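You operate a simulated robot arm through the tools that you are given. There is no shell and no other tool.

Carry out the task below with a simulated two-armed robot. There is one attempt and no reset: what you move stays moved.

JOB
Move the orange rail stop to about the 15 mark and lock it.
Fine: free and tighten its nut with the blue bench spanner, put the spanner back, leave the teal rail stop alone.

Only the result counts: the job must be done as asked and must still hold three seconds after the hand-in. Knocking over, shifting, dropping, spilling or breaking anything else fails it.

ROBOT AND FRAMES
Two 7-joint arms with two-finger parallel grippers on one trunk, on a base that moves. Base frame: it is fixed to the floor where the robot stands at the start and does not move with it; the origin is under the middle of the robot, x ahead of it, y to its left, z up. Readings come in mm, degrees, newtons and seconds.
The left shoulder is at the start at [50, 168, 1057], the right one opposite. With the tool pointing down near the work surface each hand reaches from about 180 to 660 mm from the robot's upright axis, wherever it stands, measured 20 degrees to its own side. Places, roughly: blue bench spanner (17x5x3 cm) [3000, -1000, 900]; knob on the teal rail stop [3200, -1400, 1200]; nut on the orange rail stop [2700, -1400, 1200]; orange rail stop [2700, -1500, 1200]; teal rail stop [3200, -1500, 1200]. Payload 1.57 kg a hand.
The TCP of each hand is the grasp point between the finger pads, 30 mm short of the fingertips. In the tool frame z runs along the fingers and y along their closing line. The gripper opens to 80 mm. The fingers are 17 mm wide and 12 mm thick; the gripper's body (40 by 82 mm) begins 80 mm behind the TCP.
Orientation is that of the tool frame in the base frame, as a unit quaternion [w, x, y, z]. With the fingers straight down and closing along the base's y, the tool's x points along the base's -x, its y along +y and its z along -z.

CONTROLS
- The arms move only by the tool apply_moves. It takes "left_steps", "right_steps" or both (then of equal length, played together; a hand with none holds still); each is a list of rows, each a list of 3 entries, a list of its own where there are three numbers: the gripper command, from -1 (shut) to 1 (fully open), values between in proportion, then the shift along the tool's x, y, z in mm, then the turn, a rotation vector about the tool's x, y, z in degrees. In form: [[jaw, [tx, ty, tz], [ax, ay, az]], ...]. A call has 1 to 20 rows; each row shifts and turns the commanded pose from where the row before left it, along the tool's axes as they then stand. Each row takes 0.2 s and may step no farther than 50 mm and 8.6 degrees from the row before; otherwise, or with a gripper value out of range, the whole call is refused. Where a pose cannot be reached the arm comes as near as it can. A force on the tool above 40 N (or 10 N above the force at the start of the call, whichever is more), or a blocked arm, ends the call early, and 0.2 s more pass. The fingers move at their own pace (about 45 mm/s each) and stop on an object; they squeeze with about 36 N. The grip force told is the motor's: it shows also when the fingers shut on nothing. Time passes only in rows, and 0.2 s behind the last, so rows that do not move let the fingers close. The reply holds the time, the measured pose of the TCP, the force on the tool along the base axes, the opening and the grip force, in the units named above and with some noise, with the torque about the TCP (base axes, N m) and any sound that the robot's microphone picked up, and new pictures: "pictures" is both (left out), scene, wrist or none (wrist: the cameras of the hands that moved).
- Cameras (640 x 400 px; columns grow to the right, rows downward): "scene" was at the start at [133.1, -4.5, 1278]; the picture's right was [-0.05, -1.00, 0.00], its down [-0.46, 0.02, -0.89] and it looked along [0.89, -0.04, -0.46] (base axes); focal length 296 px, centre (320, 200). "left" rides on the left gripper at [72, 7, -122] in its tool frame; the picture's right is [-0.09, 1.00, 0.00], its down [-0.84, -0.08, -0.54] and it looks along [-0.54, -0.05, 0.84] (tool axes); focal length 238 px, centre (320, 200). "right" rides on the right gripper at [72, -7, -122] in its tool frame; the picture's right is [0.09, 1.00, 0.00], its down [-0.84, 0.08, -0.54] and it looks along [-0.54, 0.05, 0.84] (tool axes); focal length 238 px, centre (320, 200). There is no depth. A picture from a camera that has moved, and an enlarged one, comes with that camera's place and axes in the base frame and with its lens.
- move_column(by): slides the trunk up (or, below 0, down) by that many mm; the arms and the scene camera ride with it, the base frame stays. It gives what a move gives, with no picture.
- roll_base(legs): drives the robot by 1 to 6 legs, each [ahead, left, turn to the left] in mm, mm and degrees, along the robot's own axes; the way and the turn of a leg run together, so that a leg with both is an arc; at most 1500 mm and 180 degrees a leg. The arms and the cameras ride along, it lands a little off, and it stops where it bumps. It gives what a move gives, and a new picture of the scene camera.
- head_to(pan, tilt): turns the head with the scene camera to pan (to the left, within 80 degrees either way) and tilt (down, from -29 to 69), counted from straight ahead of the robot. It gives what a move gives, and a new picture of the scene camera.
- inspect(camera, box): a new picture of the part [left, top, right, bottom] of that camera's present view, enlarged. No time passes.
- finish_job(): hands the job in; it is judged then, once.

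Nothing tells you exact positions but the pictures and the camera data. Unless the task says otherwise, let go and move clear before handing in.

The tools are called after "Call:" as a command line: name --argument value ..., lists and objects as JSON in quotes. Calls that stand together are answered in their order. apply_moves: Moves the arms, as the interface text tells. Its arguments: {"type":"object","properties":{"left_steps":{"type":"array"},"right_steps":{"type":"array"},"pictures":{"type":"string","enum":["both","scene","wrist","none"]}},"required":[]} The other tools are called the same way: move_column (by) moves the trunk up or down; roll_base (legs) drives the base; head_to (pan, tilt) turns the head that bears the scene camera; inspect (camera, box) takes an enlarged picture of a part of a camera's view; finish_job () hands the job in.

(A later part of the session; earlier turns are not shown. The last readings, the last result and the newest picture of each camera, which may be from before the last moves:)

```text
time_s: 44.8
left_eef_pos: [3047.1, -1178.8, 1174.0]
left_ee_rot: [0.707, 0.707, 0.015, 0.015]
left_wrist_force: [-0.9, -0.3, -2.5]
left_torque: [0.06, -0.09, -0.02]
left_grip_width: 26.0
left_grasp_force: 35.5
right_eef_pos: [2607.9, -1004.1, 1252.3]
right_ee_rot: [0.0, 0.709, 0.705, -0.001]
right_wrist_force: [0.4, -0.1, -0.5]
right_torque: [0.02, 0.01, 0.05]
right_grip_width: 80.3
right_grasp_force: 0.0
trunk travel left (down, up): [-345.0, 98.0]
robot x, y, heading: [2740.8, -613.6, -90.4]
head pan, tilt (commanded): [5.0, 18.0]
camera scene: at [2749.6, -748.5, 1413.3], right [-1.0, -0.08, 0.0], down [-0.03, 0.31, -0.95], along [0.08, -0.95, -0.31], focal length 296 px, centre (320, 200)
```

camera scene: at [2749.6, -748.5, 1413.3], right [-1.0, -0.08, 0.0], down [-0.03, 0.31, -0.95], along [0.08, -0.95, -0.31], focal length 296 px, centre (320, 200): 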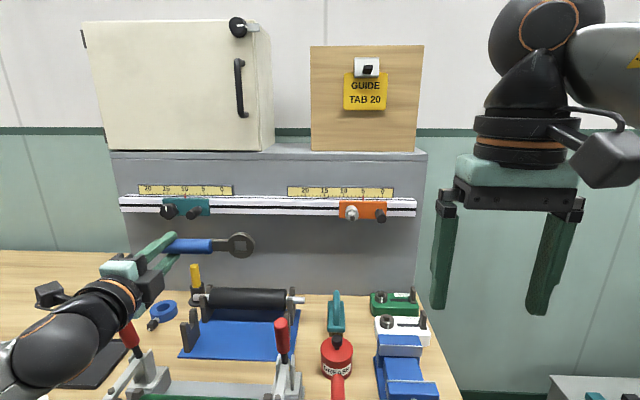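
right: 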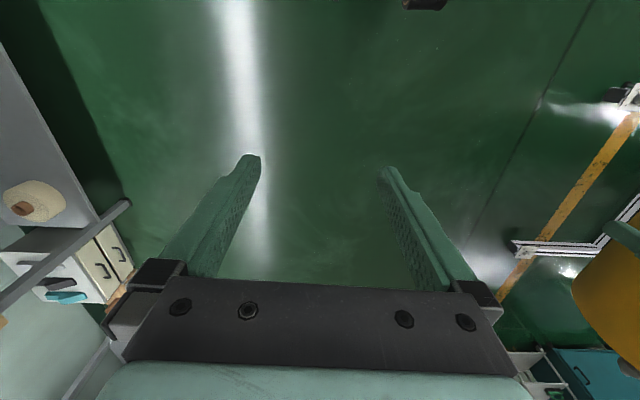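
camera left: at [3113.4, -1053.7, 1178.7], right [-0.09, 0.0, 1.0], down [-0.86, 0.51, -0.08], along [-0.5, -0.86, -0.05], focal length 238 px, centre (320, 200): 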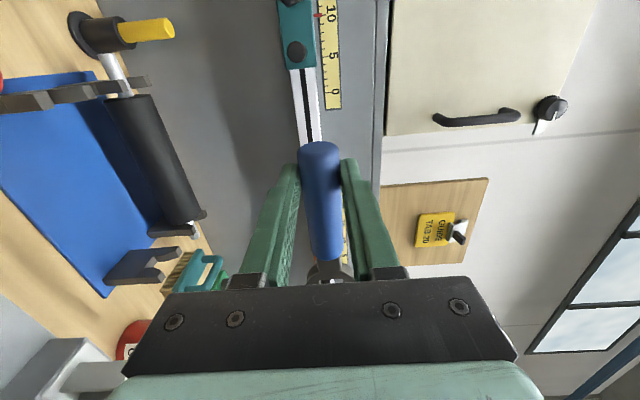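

The spanner now lies in the wall plane, with the ring to the right (−x). I'll zoom in on the nut and on the ring to measure them.

Call:
inspect --camera "scene" --box '[280, 170, 424, 260]'

Call:
inspect --camera "scene" --box '[330, 190, 394, 230]'

Call:
inspect --camera "scene" --box '[150, 210, 278, 290]'

```text
4.44 times, centred on (352, 215) of scene
camera zoom: at [2749.6, -748.5, 1413.3], right [-1.0, -0.08, 0.0], down [-0.03, 0.31, -0.95], along [0.08, -0.95, -0.31], focal length 1317 px, centre (178, 133)
```

zoom: 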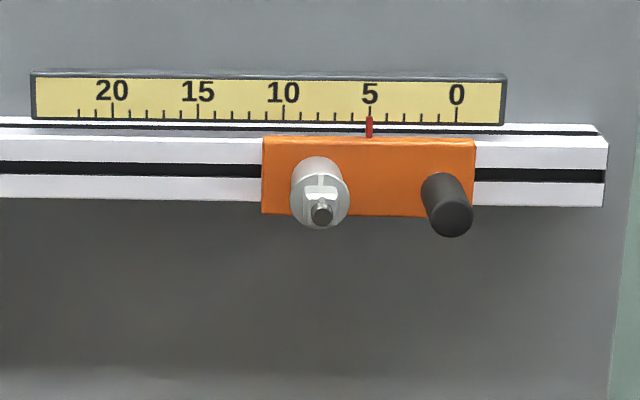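

```text
10.00 times, centred on (362, 210) of scene
camera zoom: at [2749.6, -748.5, 1413.3], right [-1.0, -0.08, 0.0], down [-0.03, 0.31, -0.95], along [0.08, -0.95, -0.31], focal length 2963 px, centre (-100, 100)
```

zoom: 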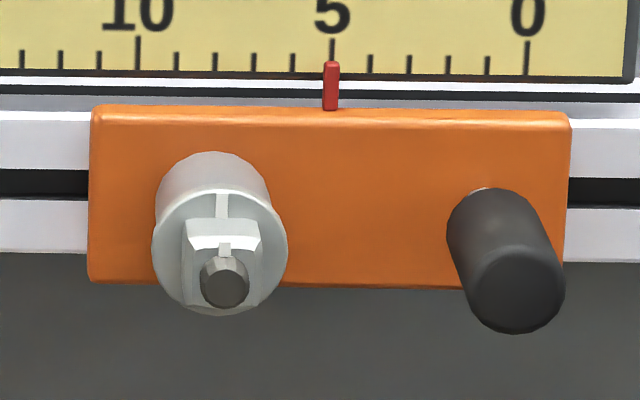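

```text
5.00 times, centred on (214, 250) of scene
camera zoom: at [2749.6, -748.5, 1413.3], right [-1.0, -0.08, 0.0], down [-0.03, 0.31, -0.95], along [0.08, -0.95, -0.31], focal length 1481 px, centre (850, -50)
```

zoom: 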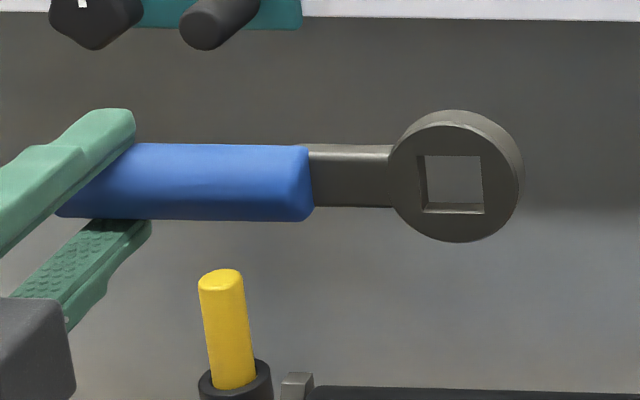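

Ring hole (≈21 mm) matches the square nut (≈19 mm), and the nut stands square to the rail at about (2727, −1440, 1149). The tall red lever at (2846, −1157, 1065) makes swinging below the nut risky, so I want to work in the upper-left quadrant (12→9 o'clock to loosen). First I'll raise the hand and test whether it can roll to the 12 o'clock posture.

Call:
apply_moves --left_steps '[[-1, [0, 30, 0], [0, 0, 0]], [-1, [0, 30, 0], [0, 0, 0]], [-1, [0, 0, 0], [0, 0, 8.2]], [-1, [0, 0, 0], [0, 0, 8.2]], [-1, [0, 0, 0], [0, 0, 8.2]], [-1, [0, 0, 0], [0, 0, 8.2]], [-1, [0, 0, 0], [0, 0, 8.2]], [-1, [0, 0, 0], [0, 0, 8.2]], [-1, [0, 0, 0], [0, 0, 8.2]], [-1, [0, 0, 0], [0, 0, 8.2]], [-1, [0, 0, 0], [0, 0, 8.2]], [-1, [0, 0, 0], [0, 0, 8.1]], [-1, [0, 0, 0], [0, 0, 8.1]], [-1, [0, 0, 0], [0, 0, 0]]]' --pictures "both"

```text
time_s: 47.8
left_eef_pos: [3045.5, -1177.9, 1233.9]
left_ee_rot: [0.489, 0.51, -0.49, 0.511]
left_wrist_force: [0.3, -0.3, -2.1]
left_torque: [0.05, 0.01, 0.03]
left_grip_width: 26.1
left_grasp_force: 36.1
right_eef_pos: [2606.4, -1004.8, 1251.9]
right_ee_rot: [0.001, 0.709, 0.706, 0.0]
right_wrist_force: [0.4, 0.6, 0.0]
right_torque: [-0.04, 0.01, 0.02]
right_grip_width: 80.1
right_grasp_force: 0.0
trunk travel left (down, up): [-345.0, 98.0]
robot x, y, heading: [2741.4, -616.6, -90.0]
head pan, tilt (commanded): [5.0, 18.0]
camera scene: at [2749.7, -748.5, 1413.4], right [-1.0, -0.08, 0.0], down [-0.03, 0.31, -0.95], along [0.08, -0.95, -0.31], focal length 296 px, centre (320, 200)
camera left: at [3035.0, -1056.9, 1303.9], right [-0.99, -0.04, -0.09], down [0.06, 0.55, -0.84], along [0.09, -0.84, -0.54], focal length 238 px, centre (320, 200)
```

scene: 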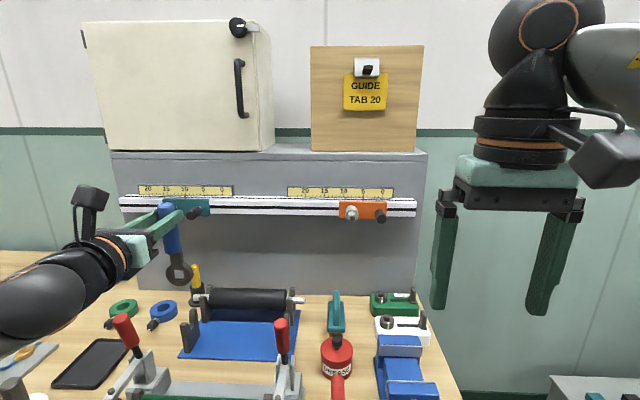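
left: 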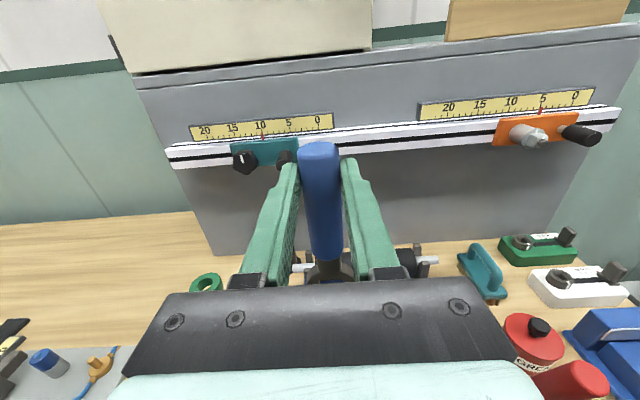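

The 12 o'clock posture is reachable. I'll move the right hand aside (back and to the right) for room, and bring the left hand with the spanner in front of the nut at a safe standoff (ring about 70 mm before the nut).

Call:
apply_moves --left_steps '[[-1, [17, 0, 0], [0, 0, 0]], [-1, [17, 20, 0], [0, 0, 0]], [-1, [0, 40, 0], [0, 0, 0]], [-1, [0, 40, 5], [0, 0, 0]], [-1, [0, 40, 15], [0, 0, 0]], [-1, [0, 40, 20], [0, 0, 0]], [-1, [0, 40, 20], [0, 0, 0]], [-1, [0, 40, 20], [0, 0, 0]], [-1, [0, 36, 20], [0, 0, 0]], [-1, [0, 30, 20], [0, 0, 0]], [-1, [0, 0, 15], [0, 0, 0]], [-1, [0, 0, 15], [0, 0, 0]], [-1, [0, 0, 0], [0, 0, 0]]]' --right_steps '[[1, [25, -25, 0], [0, 0, 0]], [1, [25, -25, 0], [0, 0, 0]], [1, [25, -25, 0], [0, 0, 0]], [1, [25, -25, 0], [0, 0, 0]], [1, [0, 0, 0], [0, 0, 0]], [1, [0, 0, 0], [0, 0, 0]], [1, [0, 0, 0], [0, 0, 0]], [1, [0, 0, 0], [0, 0, 0]], [1, [0, 0, 0], [0, 0, 0]], [1, [0, 0, 0], [0, 0, 0]], [1, [0, 0, 0], [0, 0, 0]], [1, [0, 0, 0], [0, 0, 0]], [1, [0, 0, 0], [0, 0, 0]]]' --pictures "both"

```text
time_s: 50.6
left_eef_pos: [2727.5, -1343.6, 1266.5]
left_ee_rot: [0.489, 0.511, -0.489, 0.511]
left_wrist_force: [-0.2, -0.5, -2.4]
left_torque: [0.05, 0.01, -0.07]
left_grip_width: 26.2
left_grasp_force: 36.2
right_eef_pos: [2507.0, -904.0, 1252.1]
right_ee_rot: [0.001, 0.709, 0.705, 0.0]
right_wrist_force: [0.7, 0.6, 0.2]
right_torque: [0.03, 0.0, -0.03]
right_grip_width: 80.2
right_grasp_force: 0.1
trunk travel left (down, up): [-345.0, 98.0]
robot x, y, heading: [2739.9, -615.3, -90.3]
head pan, tilt (commanded): [5.0, 18.0]
camera scene: at [2749.7, -748.5, 1413.4], right [-1.0, -0.08, 0.0], down [-0.03, 0.31, -0.95], along [0.08, -0.95, -0.31], focal length 296 px, centre (320, 200)
camera right: at [2501.9, -832.1, 1374.4], right [1.0, 0.09, 0.0], down [0.07, -0.84, 0.54], along [0.05, -0.54, -0.84], focal length 238 px, centre (320, 200)
camera left: at [2715.4, -1221.8, 1337.9], right [-0.99, -0.04, -0.09], down [0.05, 0.54, -0.84], along [0.09, -0.84, -0.54], focal length 238 px, centre (320, 200)
```

scene: 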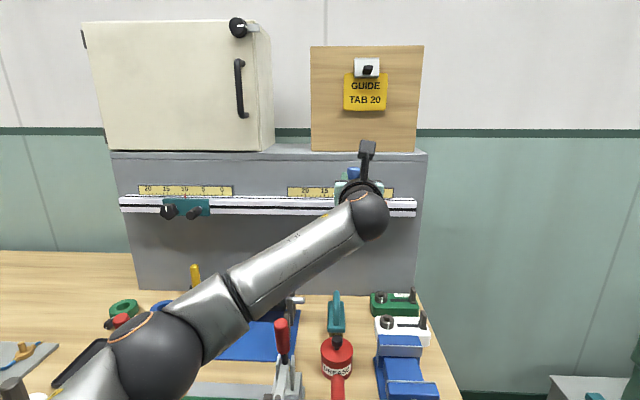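
right: 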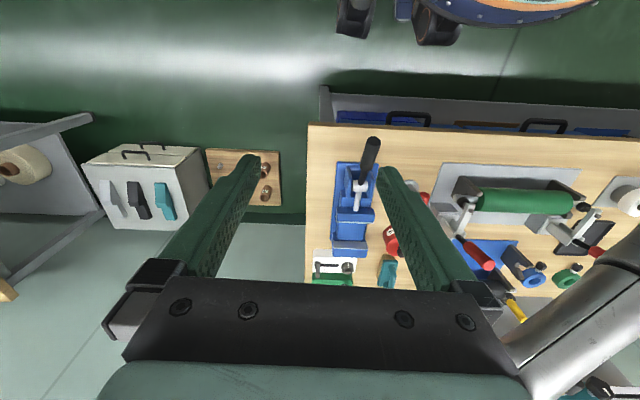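
left: 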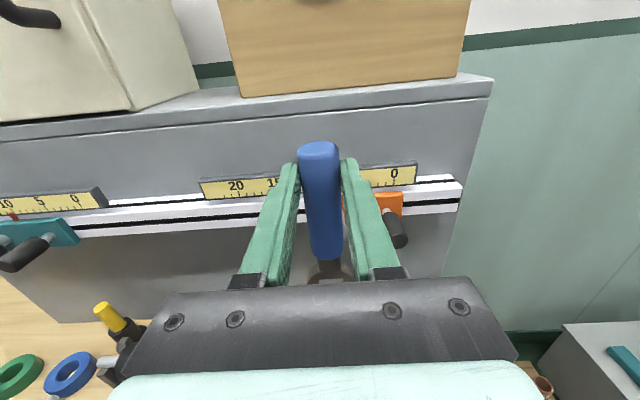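

The left arm now blocks the head camera's view of the nut, so I'll use the right wrist camera as a close-up viewer: place the right hand to the right of the rail end, looking toward the nut from the right-front, well away from the left arm.

Call:
apply_moves --right_steps '[[0, [-38, 1, 0], [0, 0, 0]], [0, [-38, 1, 0], [0, 0, 0]], [0, [-38, 1, 0], [0, 0, 0]], [0, [-38, 1, 0], [0, 0, 0]], [0, [-38, 1, 0], [0, 0, 0]], [0, [-38, 1, 0], [0, 0, 0]], [0, [-38, 1, 0], [0, 0, 0]], [0, [0, 0, 35], [0, 0, 0]], [0, [0, 0, 38], [0, 0, 0]], [0, [0, 0, 0], [0, 0, -7.1]], [0, [0, 0, 0], [0, 0, -7.1]], [0, [0, 0, 0], [0, 0, -7.1]], [0, [0, 0, 0], [0, 0, -7.1]], [0, [0, 0, 0], [0, 0, -7.1]], [0, [0, 0, 0], [0, -8.5, 0]], [0, [0, 0, 0], [0, -8.5, 0]], [0, [0, 0, 0], [0, -8.5, 0]], [0, [0, 0, 0], [0, -8.5, 0]], [0, [0, 0, 0], [0, -8.5, 0]], [0, [0, 0, 0], [0, -8.5, 0]]]' --pictures "both"

```text
time_s: 54.8
left_eef_pos: [2726.9, -1343.0, 1267.3]
left_ee_rot: [0.489, 0.511, -0.489, 0.511]
left_wrist_force: [-0.6, 0.6, -2.3]
left_torque: [0.05, 0.0, -0.02]
left_grip_width: 25.9
left_grasp_force: 36.4
right_eef_pos: [2537.9, -1120.9, 1164.3]
right_ee_rot: [0.384, 0.414, 0.801, -0.198]
right_wrist_force: [-1.3, -0.8, -0.4]
right_torque: [-0.02, 0.01, 0.02]
right_grip_width: 40.1
right_grasp_force: 0.1
right hand out of reach, approached as far as the arm can: row 12, 13, 14
trunk travel left (down, up): [-345.0, 98.0]
robot x, y, heading: [2736.0, -615.6, -90.6]
head pan, tilt (commanded): [5.0, 18.0]
camera scene: at [2749.2, -748.3, 1413.4], right [-1.0, -0.08, 0.0], down [-0.03, 0.31, -0.95], along [0.08, -0.95, -0.31], focal length 296 px, centre (320, 200)
camera right: at [2451.5, -1009.9, 1184.8], right [0.78, 0.62, -0.07], down [0.12, -0.04, 0.99], along [0.61, -0.78, -0.1], focal length 238 px, centre (320, 200)
```

scene: 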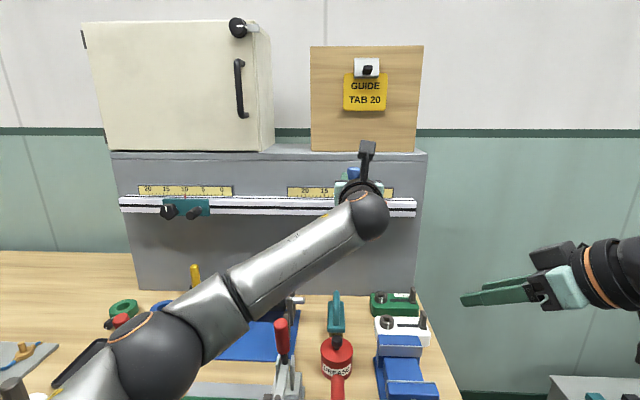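
right: 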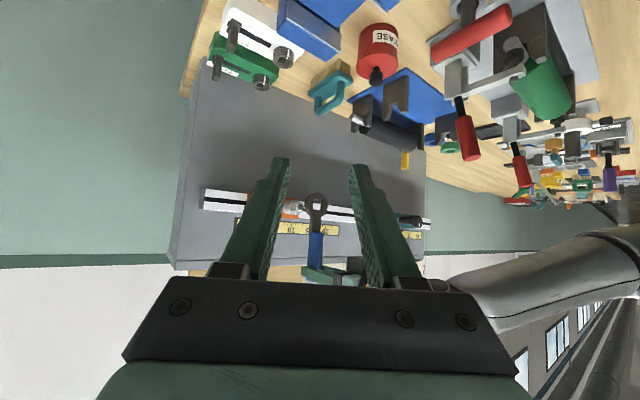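

The right wrist camera sees the ring and the stop (picture upside down). I'll zoom in.

Call:
inspect --camera "right" --box '[272, 180, 352, 230]'

Call:
inspect --camera "left" --box '[280, 140, 440, 290]'

```text
8.00 times, centred on (312, 205) of right
camera zoom: at [2451.5, -1009.9, 1184.8], right [0.78, 0.62, -0.07], down [0.12, -0.04, 0.99], along [0.61, -0.78, -0.1], focal length 1907 px, centre (384, 160)
```

zoom: 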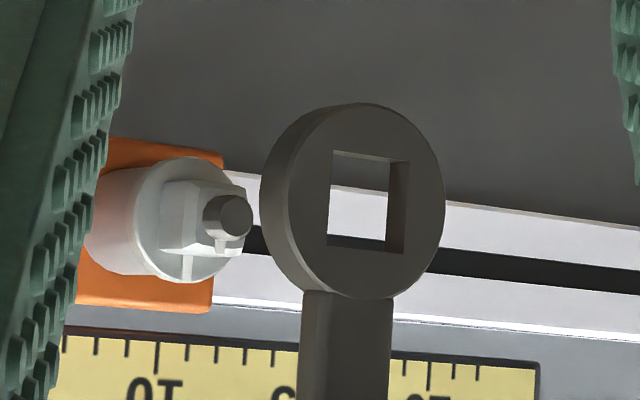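

```text
2.67 times, centred on (360, 215) of left
camera zoom: at [2715.0, -1221.5, 1338.0], right [-0.99, -0.04, -0.09], down [0.05, 0.55, -0.84], along [0.09, -0.84, -0.54], focal length 636 px, centre (213, 160)
```

zoom: 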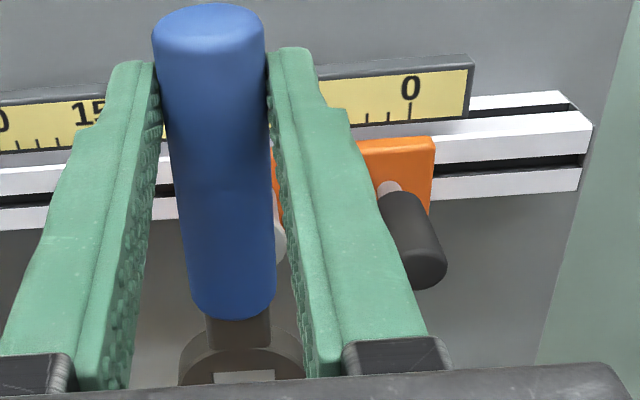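

Superb close-up: the ring hole and the square nut have the same orientation. I measure the ring hole at (2728, −1367, 1148.5) and the nut axis at about (2726, −1442, 1151). I'll nudge to align, approach to just before the stud tip, and check again.

Call:
apply_moves --left_steps '[[-1, [2, 2, 10], [0, 0, 0]], [-1, [0, 0, 12], [0, 0, 0]], [-1, [0, 0, 10], [0, 0, 0]], [-1, [0, 0, 0], [0, 0, 0]]]' --pictures "none"

Call:
inspect --camera "right" --box '[272, 180, 352, 230]'

Call:
inspect --camera "scene" --box '[300, 140, 428, 220]'

```text
time_s: 55.8
left_eef_pos: [2727.1, -1375.2, 1268.3]
left_ee_rot: [0.489, 0.512, -0.489, 0.511]
left_wrist_force: [-0.5, 0.4, -1.5]
left_torque: [0.01, 0.0, 0.02]
left_grip_width: 26.1
left_grasp_force: 36.3
right_eef_pos: [2538.2, -1121.8, 1163.9]
right_ee_rot: [0.383, 0.415, 0.801, -0.199]
right_wrist_force: [-0.4, 0.7, 0.5]
right_torque: [-0.01, -0.02, -0.04]
right_grip_width: 40.1
right_grasp_force: 0.0
trunk travel left (down, up): [-345.0, 98.0]
robot x, y, heading: [2743.4, -613.7, -90.2]
head pan, tilt (commanded): [5.0, 18.0]
```

```text
8.00 times, centred on (312, 205) of right
camera zoom: at [2451.7, -1010.2, 1184.9], right [0.78, 0.62, -0.07], down [0.12, -0.04, 0.99], along [0.61, -0.78, -0.11], focal length 1907 px, centre (384, 160)
```

zoom: 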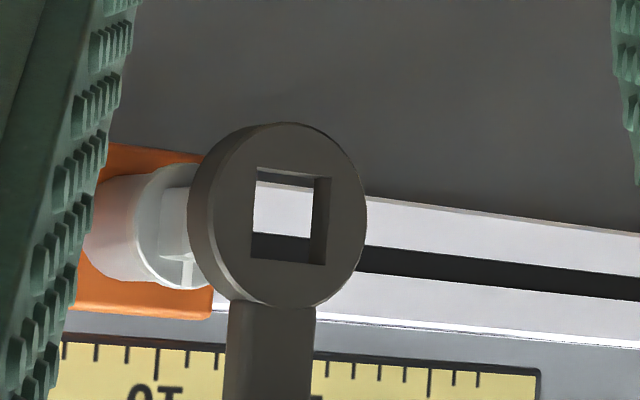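

```text
5.00 times, centred on (364, 180) of scene
camera zoom: at [2749.7, -748.6, 1413.3], right [-1.0, -0.08, 0.0], down [-0.03, 0.31, -0.95], along [0.08, -0.95, -0.31], focal length 1481 px, centre (100, 300)
```

zoom: 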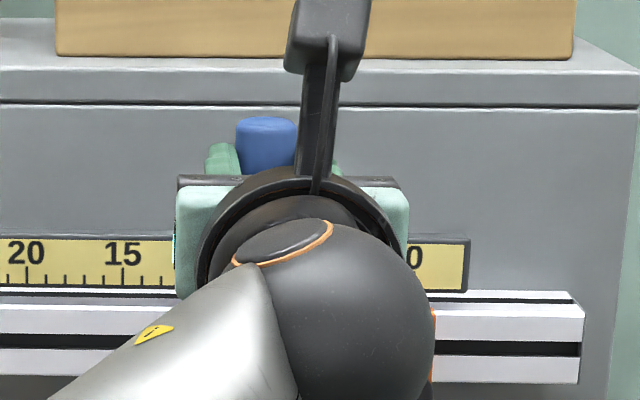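

In this view, height is nearly right (ring about 0.6 mm high), but x and depth are mixed. I'll bring the right camera to a near-frontal view from below to measure the sideways offset directly.

Call:
apply_moves --right_steps '[[0, [-11.6, 10, 40], [0, 0, 0]], [0.3, [-11.6, 10, 40], [0, 0, 0]], [0.6, [-11.6, 10, 40], [0, 0, 0]], [0.8, [-11.6, 10, 40], [0, 0, 0]], [0.8, [-11.6, 10, 40], [0, 0, 0]], [0.8, [-11.6, 10, 40], [0, 0, 0]], [0.8, [0, 0, 0], [5.53, 0, 4.44]], [0.8, [0, 0, 0], [5.53, 0, 4.44]], [0.8, [0, 0, 0], [5.53, 0, 4.44]], [0.8, [0, 0, 0], [5.53, 0, 4.44]], [0.8, [0, 0, 0], [5.53, 0, 4.44]], [0.8, [0, 0, 0], [0, -8.4, 0]], [0.8, [0, 0, 0], [0, -8.4, 0]], [0.8, [0, 0, 0], [0, -8.4, 0]], [0.8, [0, 0, 0], [0, -8.4, 0]], [0.8, [0, 0, 0], [0, 0, 0]]]' --pictures "both"

```text
time_s: 59.2
left_eef_pos: [2724.5, -1374.8, 1269.1]
left_ee_rot: [0.49, 0.51, -0.489, 0.511]
left_wrist_force: [0.0, -0.9, -2.6]
left_torque: [0.05, 0.03, 0.02]
left_grip_width: 26.1
left_grasp_force: 36.2
right_eef_pos: [2718.8, -1276.0, 1067.1]
right_ee_rot: [0.476, 0.523, 0.521, -0.479]
right_wrist_force: [-0.3, 0.6, -0.4]
right_torque: [-0.02, 0.03, 0.02]
right_grip_width: 71.9
right_grasp_force: 0.0
trunk travel left (down, up): [-345.0, 98.0]
robot x, y, heading: [2737.6, -612.5, -90.4]
head pan, tilt (commanded): [5.0, 18.0]
camera scene: at [2749.2, -748.6, 1413.3], right [-1.0, -0.08, 0.0], down [-0.03, 0.31, -0.95], along [0.08, -0.95, -0.31], focal length 296 px, centre (320, 200)
camera right: at [2713.1, -1146.5, 1007.5], right [1.0, 0.0, -0.09], down [0.08, 0.46, 0.88], along [0.05, -0.89, 0.46], focal length 238 px, centre (320, 200)
```

scene: 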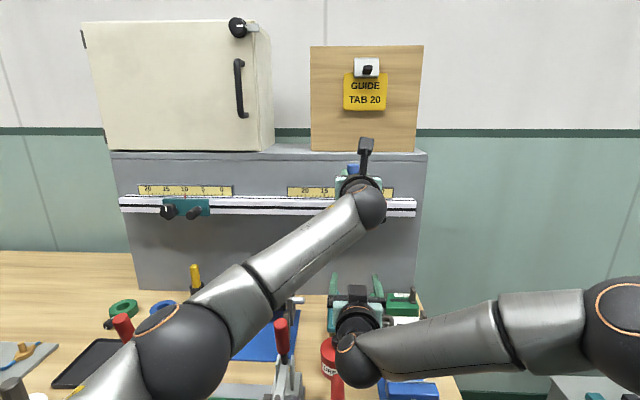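
right: 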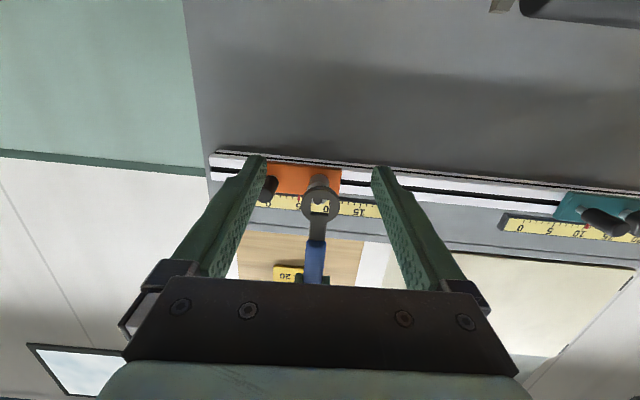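

Call:
inspect --camera "right" --box '[272, 160, 368, 220]'

Call:
inspect --camera "right" --box '[296, 168, 344, 228]'

```text
6.67 times, centred on (320, 190) of right
camera zoom: at [2713.1, -1146.5, 1007.5], right [1.0, 0.0, -0.09], down [0.08, 0.46, 0.88], along [0.05, -0.89, 0.46], focal length 1589 px, centre (320, 267)
```

zoom: 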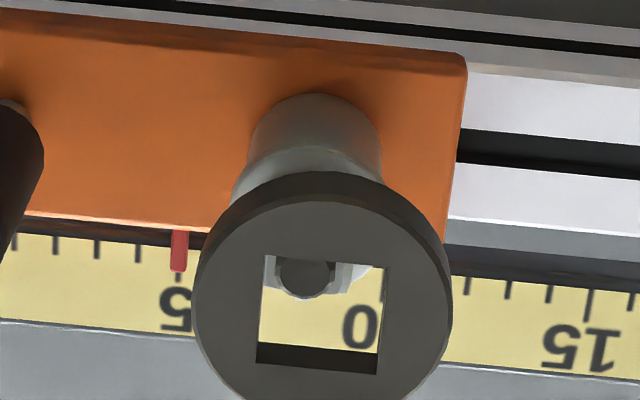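

```text
6.67 times, centred on (320, 198) of right
camera zoom: at [2713.1, -1146.5, 1007.5], right [1.0, 0.0, -0.09], down [0.08, 0.46, 0.88], along [0.05, -0.89, 0.46], focal length 1589 px, centre (320, 213)
```

zoom: 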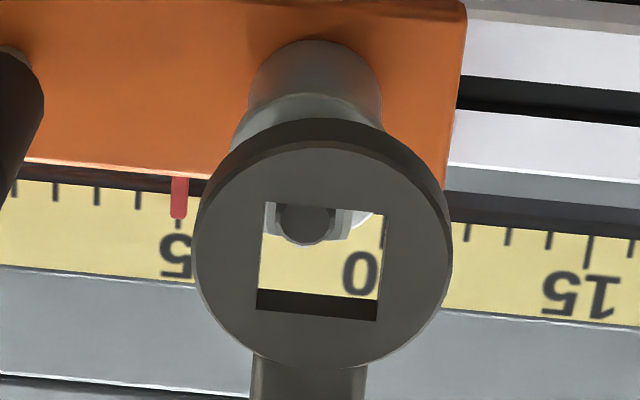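

From below I see the stud about 2.8 mm toward −x of the hole's centre. I'll shift the ring 2.8 mm that way and look again.

Call:
apply_moves --left_steps '[[-1, [0, 2.8, 0], [0, 0, 0]], [-1, [0, 0, 0], [0, 0, 0]], [-1, [0, 0, 0], [0, 0, 0]]]' --pictures "none"

Call:
inspect --camera "right" --box '[288, 170, 352, 210]'

```text
time_s: 60.0
left_eef_pos: [2724.3, -1374.5, 1268.9]
left_ee_rot: [0.489, 0.511, -0.489, 0.51]
left_wrist_force: [0.2, 0.0, -2.6]
left_torque: [0.04, -0.03, 0.0]
left_grip_width: 26.0
left_grasp_force: 36.0
right_eef_pos: [2719.3, -1274.2, 1066.7]
right_ee_rot: [0.475, 0.523, 0.522, -0.478]
right_wrist_force: [-0.7, -0.5, -0.5]
right_torque: [-0.02, -0.05, 0.03]
right_grip_width: 71.8
right_grasp_force: 0.1
trunk travel left (down, up): [-345.0, 98.0]
robot x, y, heading: [2740.7, -608.9, -90.5]
head pan, tilt (commanded): [5.0, 18.0]
```

```text
10.00 times, centred on (320, 190) of right
camera zoom: at [2713.5, -1146.2, 1007.2], right [1.0, 0.0, -0.09], down [0.08, 0.46, 0.88], along [0.05, -0.89, 0.46], focal length 2384 px, centre (320, 300)
```

zoom: 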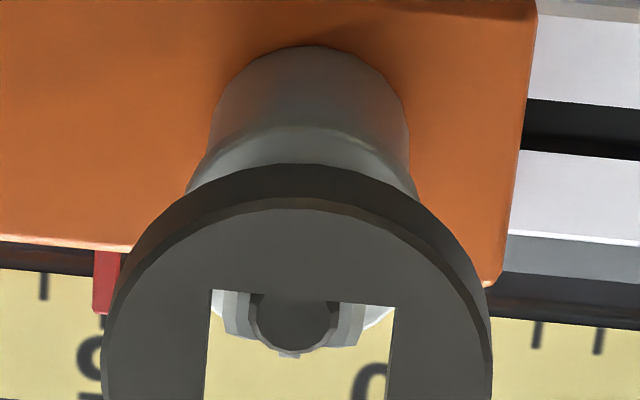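

The ring still needs about 1.6 mm more toward −x. I'll apply that, and return the right camera to its side-on viewpoint to check the height.

Call:
apply_moves --left_steps '[[-1, [0, 1.6, 0], [0, 0, 0]], [-1, [0, 0, 0], [0, 0, 0]], [-1, [0, 0, 0], [0, 0, 0]], [-1, [0, 0, 0], [0, 0, 0]], [-1, [0, 0, 0], [0, 0, 0]], [-1, [0, 0, 0], [0, 0, 0]], [-1, [0, 0, 0], [0, 0, 0]], [-1, [0, 0, 0], [0, 0, 0]], [-1, [0, 0, 0], [0, 0, 0]], [-1, [0, 0, 0], [0, 0, 0]], [-1, [0, 0, 0], [0, 0, 0]], [-1, [0, 0, 0], [0, 0, 0]], [-1, [0, 0, 0], [0, 0, 0]], [-1, [0, 0, 0], [0, 0, 0]], [-1, [0, 0, 0], [0, 0, 0]], [-1, [0, 0, 0], [0, 0, 0]]]' --right_steps '[[0.8, [0, 0, 0], [0, 8.4, 0]], [0.8, [0, 0, 0], [0, 8.4, 0]], [0.8, [0, 0, 0], [0, 8.4, 0]], [0.8, [0, 0, 0], [0, 8.4, 0]], [0.8, [0, 0, 0], [-5.53, 0, -4.44]], [0.8, [0, 0, 0], [-5.53, 0, -4.44]], [0.8, [0, 0, 0], [-5.53, 0, -4.44]], [0.8, [0, 0, 0], [-5.53, 0, -4.44]], [0.8, [0, 0, 0], [-5.53, 0, -4.44]], [0.8, [11.6, -10, -40], [0, 0, 0]], [0.8, [11.6, -10, -40], [0, 0, 0]], [0.8, [11.6, -10, -40], [0, 0, 0]], [0.8, [11.6, -10, -40], [0, 0, 0]], [0.8, [11.6, -10, -40], [0, 0, 0]], [0.8, [11.6, -10, -40], [0, 0, 0]], [0.8, [0, 0, 0], [0, 0, 0]]]' --pictures "none"

Call:
inspect --camera "right" --box '[272, 180, 352, 230]'

Call:
inspect --camera "right" --box '[276, 185, 324, 215]'

```text
time_s: 63.4
left_eef_pos: [2723.8, -1375.3, 1268.7]
left_ee_rot: [0.489, 0.511, -0.489, 0.51]
left_wrist_force: [0.0, -0.8, -2.8]
left_torque: [0.06, 0.02, 0.01]
left_grip_width: 25.8
left_grasp_force: 35.8
right_eef_pos: [2539.2, -1121.8, 1162.1]
right_ee_rot: [0.383, 0.415, 0.801, -0.198]
right_wrist_force: [0.0, 0.2, 1.1]
right_torque: [-0.02, -0.02, 0.01]
right_grip_width: 72.1
right_grasp_force: 0.0
trunk travel left (down, up): [-345.0, 98.0]
robot x, y, heading: [2740.3, -616.4, -90.3]
head pan, tilt (commanded): [5.0, 18.0]
```

```text
8.00 times, centred on (312, 205) of right
camera zoom: at [2452.8, -1011.1, 1184.2], right [0.78, 0.62, -0.07], down [0.12, -0.04, 0.99], along [0.61, -0.78, -0.11], focal length 1907 px, centre (384, 160)
```

zoom: 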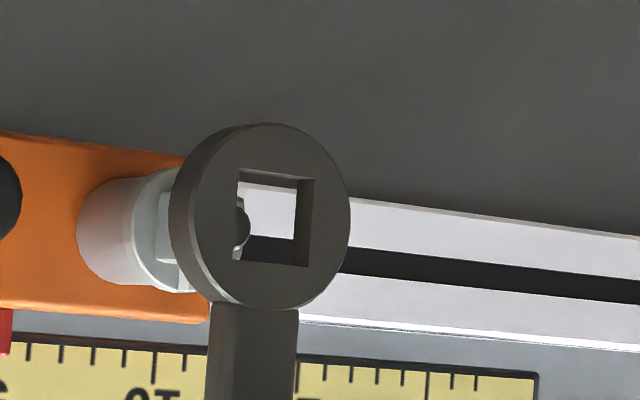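

```text
13.33 times, centred on (300, 200) of right
camera zoom: at [2452.8, -1011.1, 1184.2], right [0.78, 0.62, -0.07], down [0.12, -0.04, 0.99], along [0.61, -0.78, -0.11], focal length 3178 px, centre (587, 200)
```

zoom: 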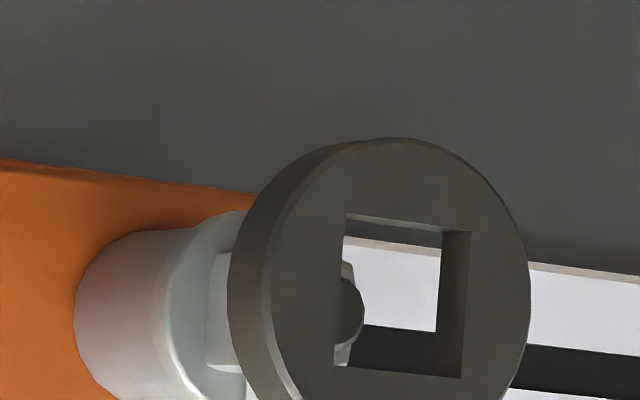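

Now stud vs hole in this view: the ring is about 1.9 mm low. I'll raise it 2 mm, go forward 8 mm and recheck.

Call:
apply_moves --left_steps '[[-1, [2, 0, 0], [0, 0, 0]], [-1, [0, 0, 4], [0, 0, 0]], [-1, [0, 0, 4], [0, 0, 0]], [-1, [0, 0, 0], [0, 0, 0]], [-1, [0, 0, 0], [0, 0, 0]]]' --pictures "none"

Call:
inspect --camera "right" --box '[276, 190, 324, 220]'

```text
time_s: 64.6
left_eef_pos: [2723.1, -1382.0, 1271.1]
left_ee_rot: [0.489, 0.511, -0.489, 0.511]
left_wrist_force: [-0.9, 0.2, -1.7]
left_torque: [0.07, -0.02, -0.01]
left_grip_width: 26.1
left_grasp_force: 35.3
right_eef_pos: [2538.8, -1122.2, 1163.1]
right_ee_rot: [0.382, 0.416, 0.801, -0.199]
right_wrist_force: [-0.4, -0.1, -0.7]
right_torque: [-0.02, -0.03, 0.0]
right_grip_width: 72.1
right_grasp_force: 0.1
trunk travel left (down, up): [-345.0, 98.0]
robot x, y, heading: [2739.3, -614.6, -90.2]
head pan, tilt (commanded): [5.0, 18.0]
```

```text
13.33 times, centred on (300, 205) of right
camera zoom: at [2452.9, -1011.2, 1184.1], right [0.78, 0.62, -0.07], down [0.12, -0.04, 0.99], along [0.61, -0.78, -0.11], focal length 3178 px, centre (587, 133)
```

zoom: 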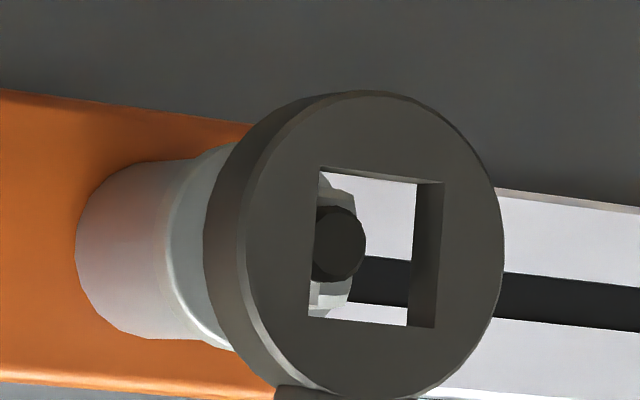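

The stud now sits in line with the hole (ring perhaps 0.3 mm high). I'll advance 10 mm with a tiny height correction and look again.

Call:
apply_moves --left_steps '[[-1, [-0.3, 0, 3], [0, 0, 0]], [-1, [0, 0, 4], [0, 0, 0]], [-1, [0, 0, 3], [0, 0, 0]], [-1, [0, 0, 0], [0, 0, 0]], [-1, [0, 0, 0], [0, 0, 0]]]' --pictures "none"

Call:
inspect --camera "right" --box '[276, 190, 324, 220]'

```text
time_s: 65.8
left_eef_pos: [2723.1, -1386.9, 1270.9]
left_ee_rot: [0.49, 0.51, -0.49, 0.51]
left_wrist_force: [-0.2, 0.7, -2.2]
left_torque: [0.03, 0.01, -0.03]
left_grip_width: 26.0
left_grasp_force: 35.6
left hand out of reach, approached as far as the arm can: row 3
right_eef_pos: [2540.1, -1121.6, 1163.2]
right_ee_rot: [0.383, 0.415, 0.801, -0.198]
right_wrist_force: [0.4, 1.3, 0.6]
right_torque: [0.03, 0.01, -0.01]
right_grip_width: 72.2
right_grasp_force: 0.0
trunk travel left (down, up): [-345.0, 98.0]
robot x, y, heading: [2735.9, -617.0, -90.4]
head pan, tilt (commanded): [5.0, 18.0]
```

```text
13.33 times, centred on (300, 205) of right
camera zoom: at [2452.9, -1011.2, 1184.1], right [0.78, 0.62, -0.07], down [0.12, -0.04, 0.99], along [0.61, -0.78, -0.11], focal length 3178 px, centre (587, 133)
```

zoom: 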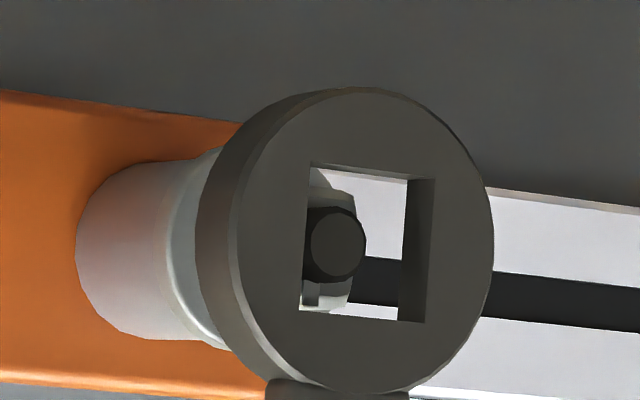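

The left arm has reached its limit about 25 mm short, so the base must shift. I'll back the spanner off 80 mm, raise the trunk 60 mm (more elbow clearance) and then move the base right 100 mm and slightly ahead.

Call:
apply_moves --left_steps '[[-1, [0, 0, -20], [0, 0, 0]], [-1, [0, 0, -35], [0, 0, 0]], [-1, [0, 0, -35], [0, 0, 0]], [-1, [0, 0, 0], [0, 0, 0]]]' --pictures "none"

Call:
move_column --by 60

Call:
roll_base --legs '[[0, -100, 0]]'

```text
time_s: 66.8
left_eef_pos: [2720.6, -1297.1, 1271.0]
left_ee_rot: [0.488, 0.511, -0.49, 0.51]
left_wrist_force: [-0.1, -0.3, -2.9]
left_torque: [0.07, -0.01, 0.02]
left_grip_width: 26.1
left_grasp_force: 35.9
right_eef_pos: [2538.9, -1121.5, 1164.1]
right_ee_rot: [0.383, 0.415, 0.801, -0.199]
right_wrist_force: [0.6, -0.2, -0.2]
right_torque: [0.0, 0.02, -0.03]
right_grip_width: 71.8
right_grasp_force: 0.0
trunk travel left (down, up): [-345.0, 98.0]
robot x, y, heading: [2741.8, -613.8, -90.3]
head pan, tilt (commanded): [5.0, 18.0]
```

```text
time_s: 67.8
left_eef_pos: [2720.9, -1297.8, 1331.6]
left_ee_rot: [0.489, 0.511, -0.49, 0.51]
left_wrist_force: [-0.7, 0.0, -1.6]
left_torque: [0.04, -0.01, 0.01]
left_grip_width: 26.2
left_grasp_force: 36.1
right_eef_pos: [2539.1, -1122.5, 1222.0]
right_ee_rot: [0.383, 0.415, 0.801, -0.198]
right_wrist_force: [-0.3, -0.5, -0.3]
right_torque: [0.01, 0.01, 0.0]
right_grip_width: 72.2
right_grasp_force: 0.1
trunk travel left (down, up): [-405.0, 38.0]
robot x, y, heading: [2738.4, -614.6, -90.5]
head pan, tilt (commanded): [5.0, 18.0]
```

```text
time_s: 69.3
left_eef_pos: [2621.3, -1296.7, 1331.3]
left_ee_rot: [0.49, 0.51, -0.489, 0.511]
left_wrist_force: [-0.2, 1.2, -3.1]
left_torque: [0.05, -0.02, 0.03]
left_grip_width: 25.8
left_grasp_force: 35.8
right_eef_pos: [2440.6, -1121.1, 1221.9]
right_ee_rot: [0.383, 0.416, 0.801, -0.198]
right_wrist_force: [-0.3, -0.9, -0.2]
right_torque: [-0.05, 0.02, -0.02]
right_grip_width: 72.1
right_grasp_force: 0.0
trunk travel left (down, up): [-405.0, 38.0]
robot x, y, heading: [2641.6, -613.2, -90.5]
head pan, tilt (commanded): [5.0, 18.0]
camera scene: at [2651.1, -748.1, 1473.4], right [-1.0, -0.08, 0.0], down [-0.03, 0.31, -0.95], along [0.08, -0.95, -0.31], focal length 296 px, centre (320, 200)
```

scene: 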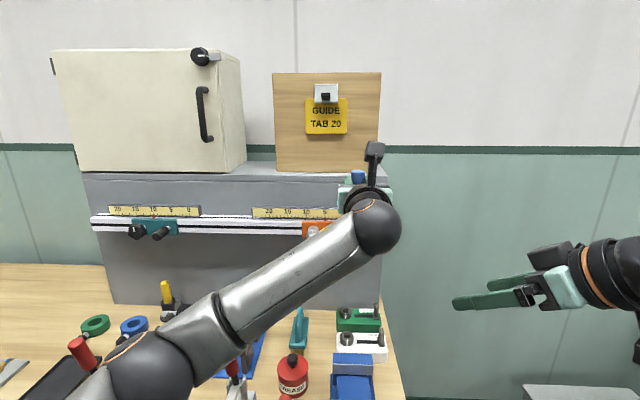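

Room ahead still suffices by my estimate; I'll go 25 mm forward.

Call:
roll_base --legs '[[25, 0, 0.5]]'

```text
time_s: 70.1
left_eef_pos: [2626.8, -1323.3, 1330.3]
left_ee_rot: [0.487, 0.513, -0.488, 0.512]
left_wrist_force: [-0.6, -1.2, -2.4]
left_torque: [0.04, 0.01, -0.03]
left_grip_width: 25.9
left_grasp_force: 35.9
right_eef_pos: [2445.5, -1148.6, 1221.9]
right_ee_rot: [0.383, 0.413, 0.803, -0.197]
right_wrist_force: [-0.2, -0.7, 0.5]
right_torque: [0.02, -0.02, 0.01]
right_grip_width: 71.9
right_grasp_force: 0.0
trunk travel left (down, up): [-405.0, 38.0]
robot x, y, heading: [2636.7, -639.3, -89.8]
head pan, tilt (commanded): [5.0, 18.0]
camera scene: at [2652.7, -774.2, 1473.2], right [-1.0, -0.09, 0.0], down [-0.03, 0.31, -0.95], along [0.09, -0.95, -0.31], focal length 296 px, centre (320, 200)
```

scene: 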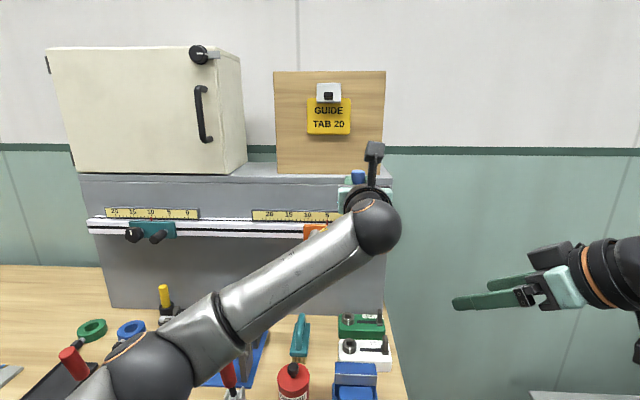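

The base is in place. Now I'll bring the spanner back in front of the nut (ring ~35 mm short) and the right camera to its side viewpoint.

Call:
apply_moves --left_steps '[[-1, [0, -32, 0], [0, 0, 0]], [-1, [0, -32, 0], [0, 0, 0]], [-1, [0, -30.5, 0], [0, 0, 0]], [-1, [-20, 0, 0], [0, 0, 0]], [-1, [-20, 0, 0], [0, 0, 0]], [-1, [-19.3, 0, 10], [0, 0, 0]], [-1, [0, 0, 17], [0, 0, 0]], [-1, [0, 0, 10], [0, 0, 0]], [-1, [0, 0, 0], [0, 0, 0]], [-1, [0, 0, 0], [0, 0, 0]]]' --right_steps '[[0.8, [8.3, 30.6, 20.7], [0, 0, 0]], [0.8, [8.3, 30.6, 20.7], [0, 0, 0]], [0.8, [8.3, 30.6, 20.7], [0, 0, 0]], [0.8, [0, 0, 0], [0, 0, 0]], [0.8, [0, 0, 0], [0, 0, 0]], [0.8, [0, 0, 0], [0, 0, 0]], [0.8, [0, 0, 0], [0, 0, 0]], [0.8, [0, 0, 0], [0, 0, 0]], [0.8, [0, 0, 0], [0, 0, 0]], [0.8, [0, 0, 0], [0, 0, 0]]]' --pictures "both"

Call:
inspect --camera "right" --box '[264, 175, 360, 235]'

Call:
inspect --camera "scene" --box '[250, 170, 410, 270]'

```text
time_s: 72.3
left_eef_pos: [2724.1, -1353.1, 1271.0]
left_ee_rot: [0.487, 0.512, -0.487, 0.513]
left_wrist_force: [0.2, -0.5, -2.2]
left_torque: [0.09, 0.02, -0.04]
left_grip_width: 26.1
left_grasp_force: 36.2
right_eef_pos: [2538.4, -1123.7, 1163.0]
right_ee_rot: [0.383, 0.413, 0.802, -0.198]
right_wrist_force: [-0.3, 0.4, -0.3]
right_torque: [0.0, -0.02, 0.0]
right_grip_width: 72.0
right_grasp_force: 0.0
trunk travel left (down, up): [-405.0, 38.0]
robot x, y, heading: [2643.6, -639.3, -89.7]
head pan, tilt (commanded): [5.0, 18.0]
camera scene: at [2652.7, -773.0, 1473.3], right [-1.0, -0.09, 0.0], down [-0.03, 0.31, -0.95], along [0.09, -0.95, -0.31], focal length 296 px, centre (320, 200)
camera right: at [2452.2, -1013.1, 1184.8], right [0.78, 0.63, -0.07], down [0.12, -0.04, 0.99], along [0.62, -0.78, -0.11], focal length 238 px, centre (320, 200)
camera left: at [2711.5, -1231.8, 1342.5], right [-0.99, -0.05, -0.09], down [0.05, 0.55, -0.84], along [0.09, -0.84, -0.54], focal length 238 px, centre (320, 200)
```

scene: 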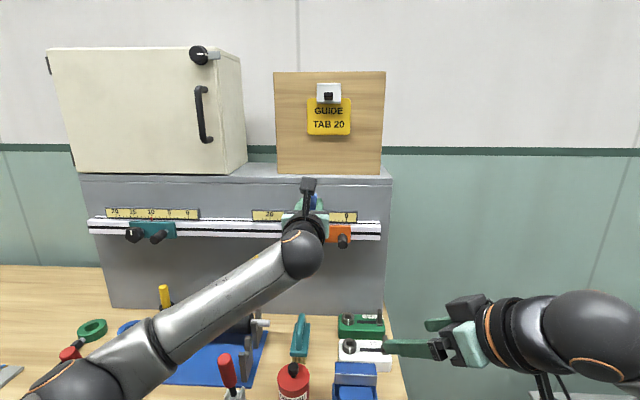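
right: 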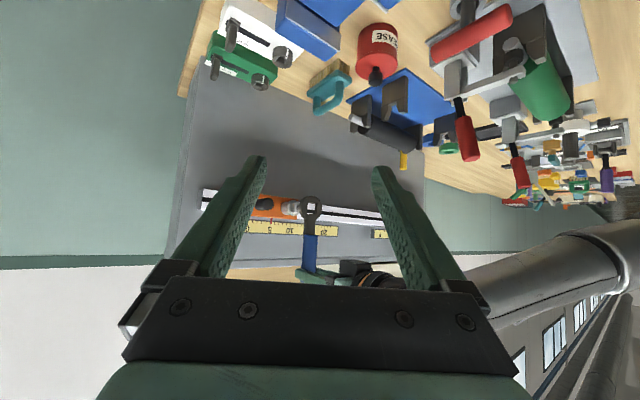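
left: 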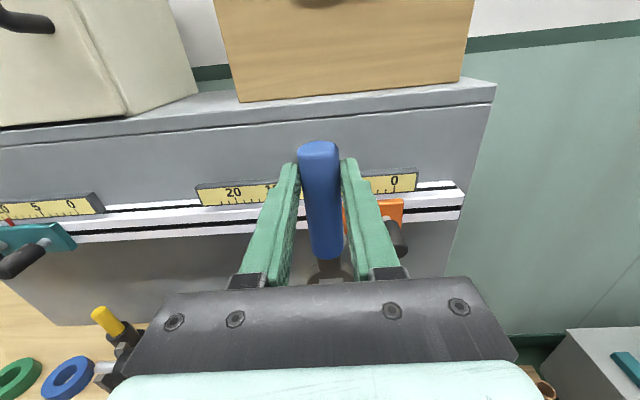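

```text
6.67 times, centred on (312, 205) of right
camera zoom: at [2452.2, -1013.1, 1184.8], right [0.78, 0.63, -0.07], down [0.12, -0.04, 0.99], along [0.62, -0.78, -0.11], focal length 1589 px, centre (373, 167)
```

zoom: 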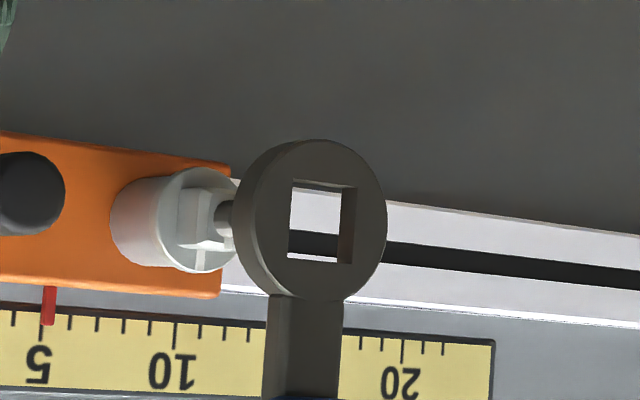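

```text
4.00 times, centred on (330, 220) of scene
camera zoom: at [2652.7, -773.0, 1473.3], right [-1.0, -0.09, 0.0], down [-0.03, 0.31, -0.95], along [0.09, -0.95, -0.31], focal length 1185 px, centre (280, 120)
```

zoom: 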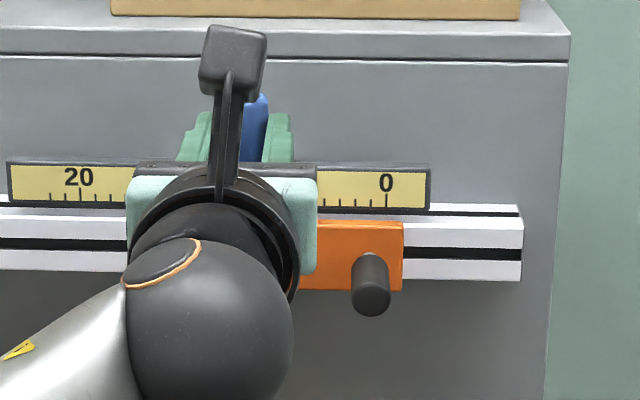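

Call:
inspect --camera "right" --box '[278, 190, 326, 220]'

```text
13.33 times, centred on (302, 205) of right
camera zoom: at [2452.2, -1013.1, 1184.8], right [0.78, 0.63, -0.07], down [0.12, -0.04, 0.99], along [0.62, -0.78, -0.11], focal length 3178 px, centre (560, 133)
```

zoom: 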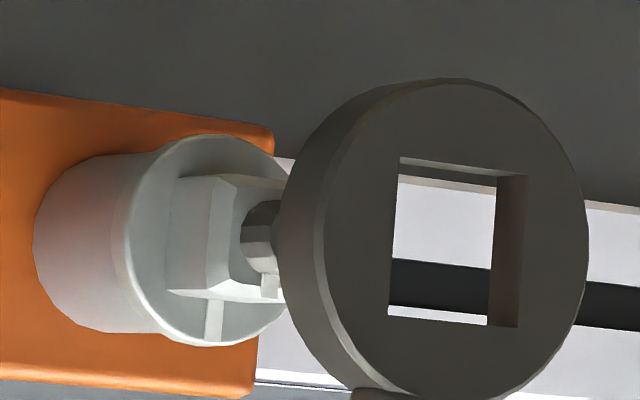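

The ring is now about 1.9 mm high relative to the nut. I'll lower it 1.8 mm, approach so that the stud enters the hole, and check.

Call:
apply_moves --left_steps '[[-1, [-1.8, 0, 8], [0, 0, 0]], [-1, [0, 0, 10], [0, 0, 0]], [-1, [0, 0, 10], [0, 0, 0]], [-1, [0, 0, 5], [0, 0, 0]], [-1, [0, 0, 0], [0, 0, 0]], [-1, [0, 0, 0], [0, 0, 0]]]' --pictures "none"

Call:
inspect --camera "right" --box '[278, 190, 326, 220]'

```text
time_s: 73.7
left_eef_pos: [2726.0, -1385.6, 1269.7]
left_ee_rot: [0.487, 0.513, -0.487, 0.513]
left_wrist_force: [-0.1, -0.2, -1.6]
left_torque: [0.06, 0.01, -0.03]
left_grip_width: 26.0
left_grasp_force: 36.3
right_eef_pos: [2538.7, -1121.7, 1164.0]
right_ee_rot: [0.384, 0.412, 0.803, -0.197]
right_wrist_force: [-0.2, -0.1, 0.5]
right_torque: [0.0, 0.02, 0.01]
right_grip_width: 71.9
right_grasp_force: 0.1
trunk travel left (down, up): [-405.0, 38.0]
robot x, y, heading: [2641.0, -639.1, -89.8]
head pan, tilt (commanded): [5.0, 18.0]
```

```text
13.33 times, centred on (302, 205) of right
camera zoom: at [2452.3, -1013.1, 1184.8], right [0.78, 0.63, -0.07], down [0.12, -0.04, 0.99], along [0.62, -0.78, -0.11], focal length 3178 px, centre (560, 133)
```

zoom: 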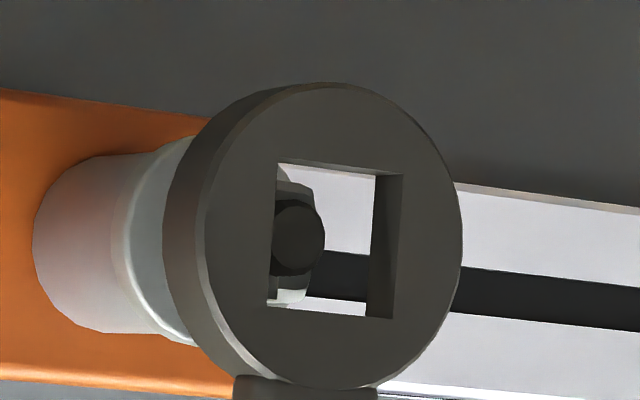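

Nearly centred in height. I'll advance 8 mm more, so the stud pokes into the hole, and judge the sideways clearance directly.

Call:
apply_moves --left_steps '[[-1, [-0.3, 0, 4], [0, 0, 0]], [-1, [0, 0, 4], [0, 0, 0]], [-1, [0, 0, 0], [0, 0, 0]], [-1, [0, 0, 0], [0, 0, 0]]]' --pictures "none"

Call:
inspect --camera "right" --box '[278, 190, 326, 220]'

```text
time_s: 74.7
left_eef_pos: [2724.3, -1393.8, 1271.0]
left_ee_rot: [0.488, 0.512, -0.488, 0.512]
left_wrist_force: [0.8, -0.3, -2.6]
left_torque: [0.06, -0.01, 0.02]
left_grip_width: 26.1
left_grasp_force: 35.8
right_eef_pos: [2538.0, -1123.6, 1163.4]
right_ee_rot: [0.383, 0.412, 0.803, -0.197]
right_wrist_force: [0.3, 0.5, 0.5]
right_torque: [0.02, 0.02, 0.0]
right_grip_width: 71.9
right_grasp_force: 0.1
trunk travel left (down, up): [-405.0, 38.0]
robot x, y, heading: [2646.2, -637.0, -89.8]
head pan, tilt (commanded): [5.0, 18.0]
```

```text
13.33 times, centred on (302, 205) of right
camera zoom: at [2452.3, -1013.1, 1184.8], right [0.78, 0.63, -0.07], down [0.12, -0.04, 0.99], along [0.62, -0.78, -0.11], focal length 3178 px, centre (560, 133)
```

zoom: 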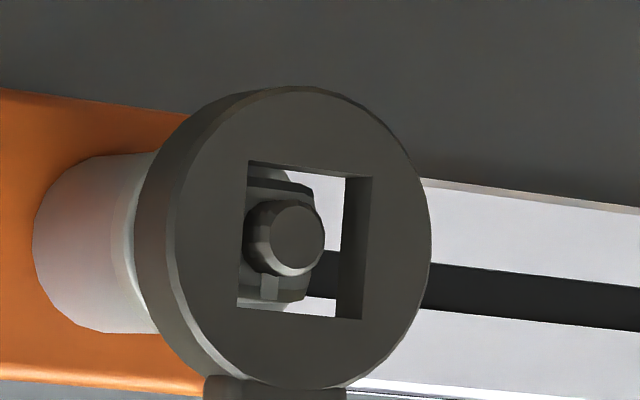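

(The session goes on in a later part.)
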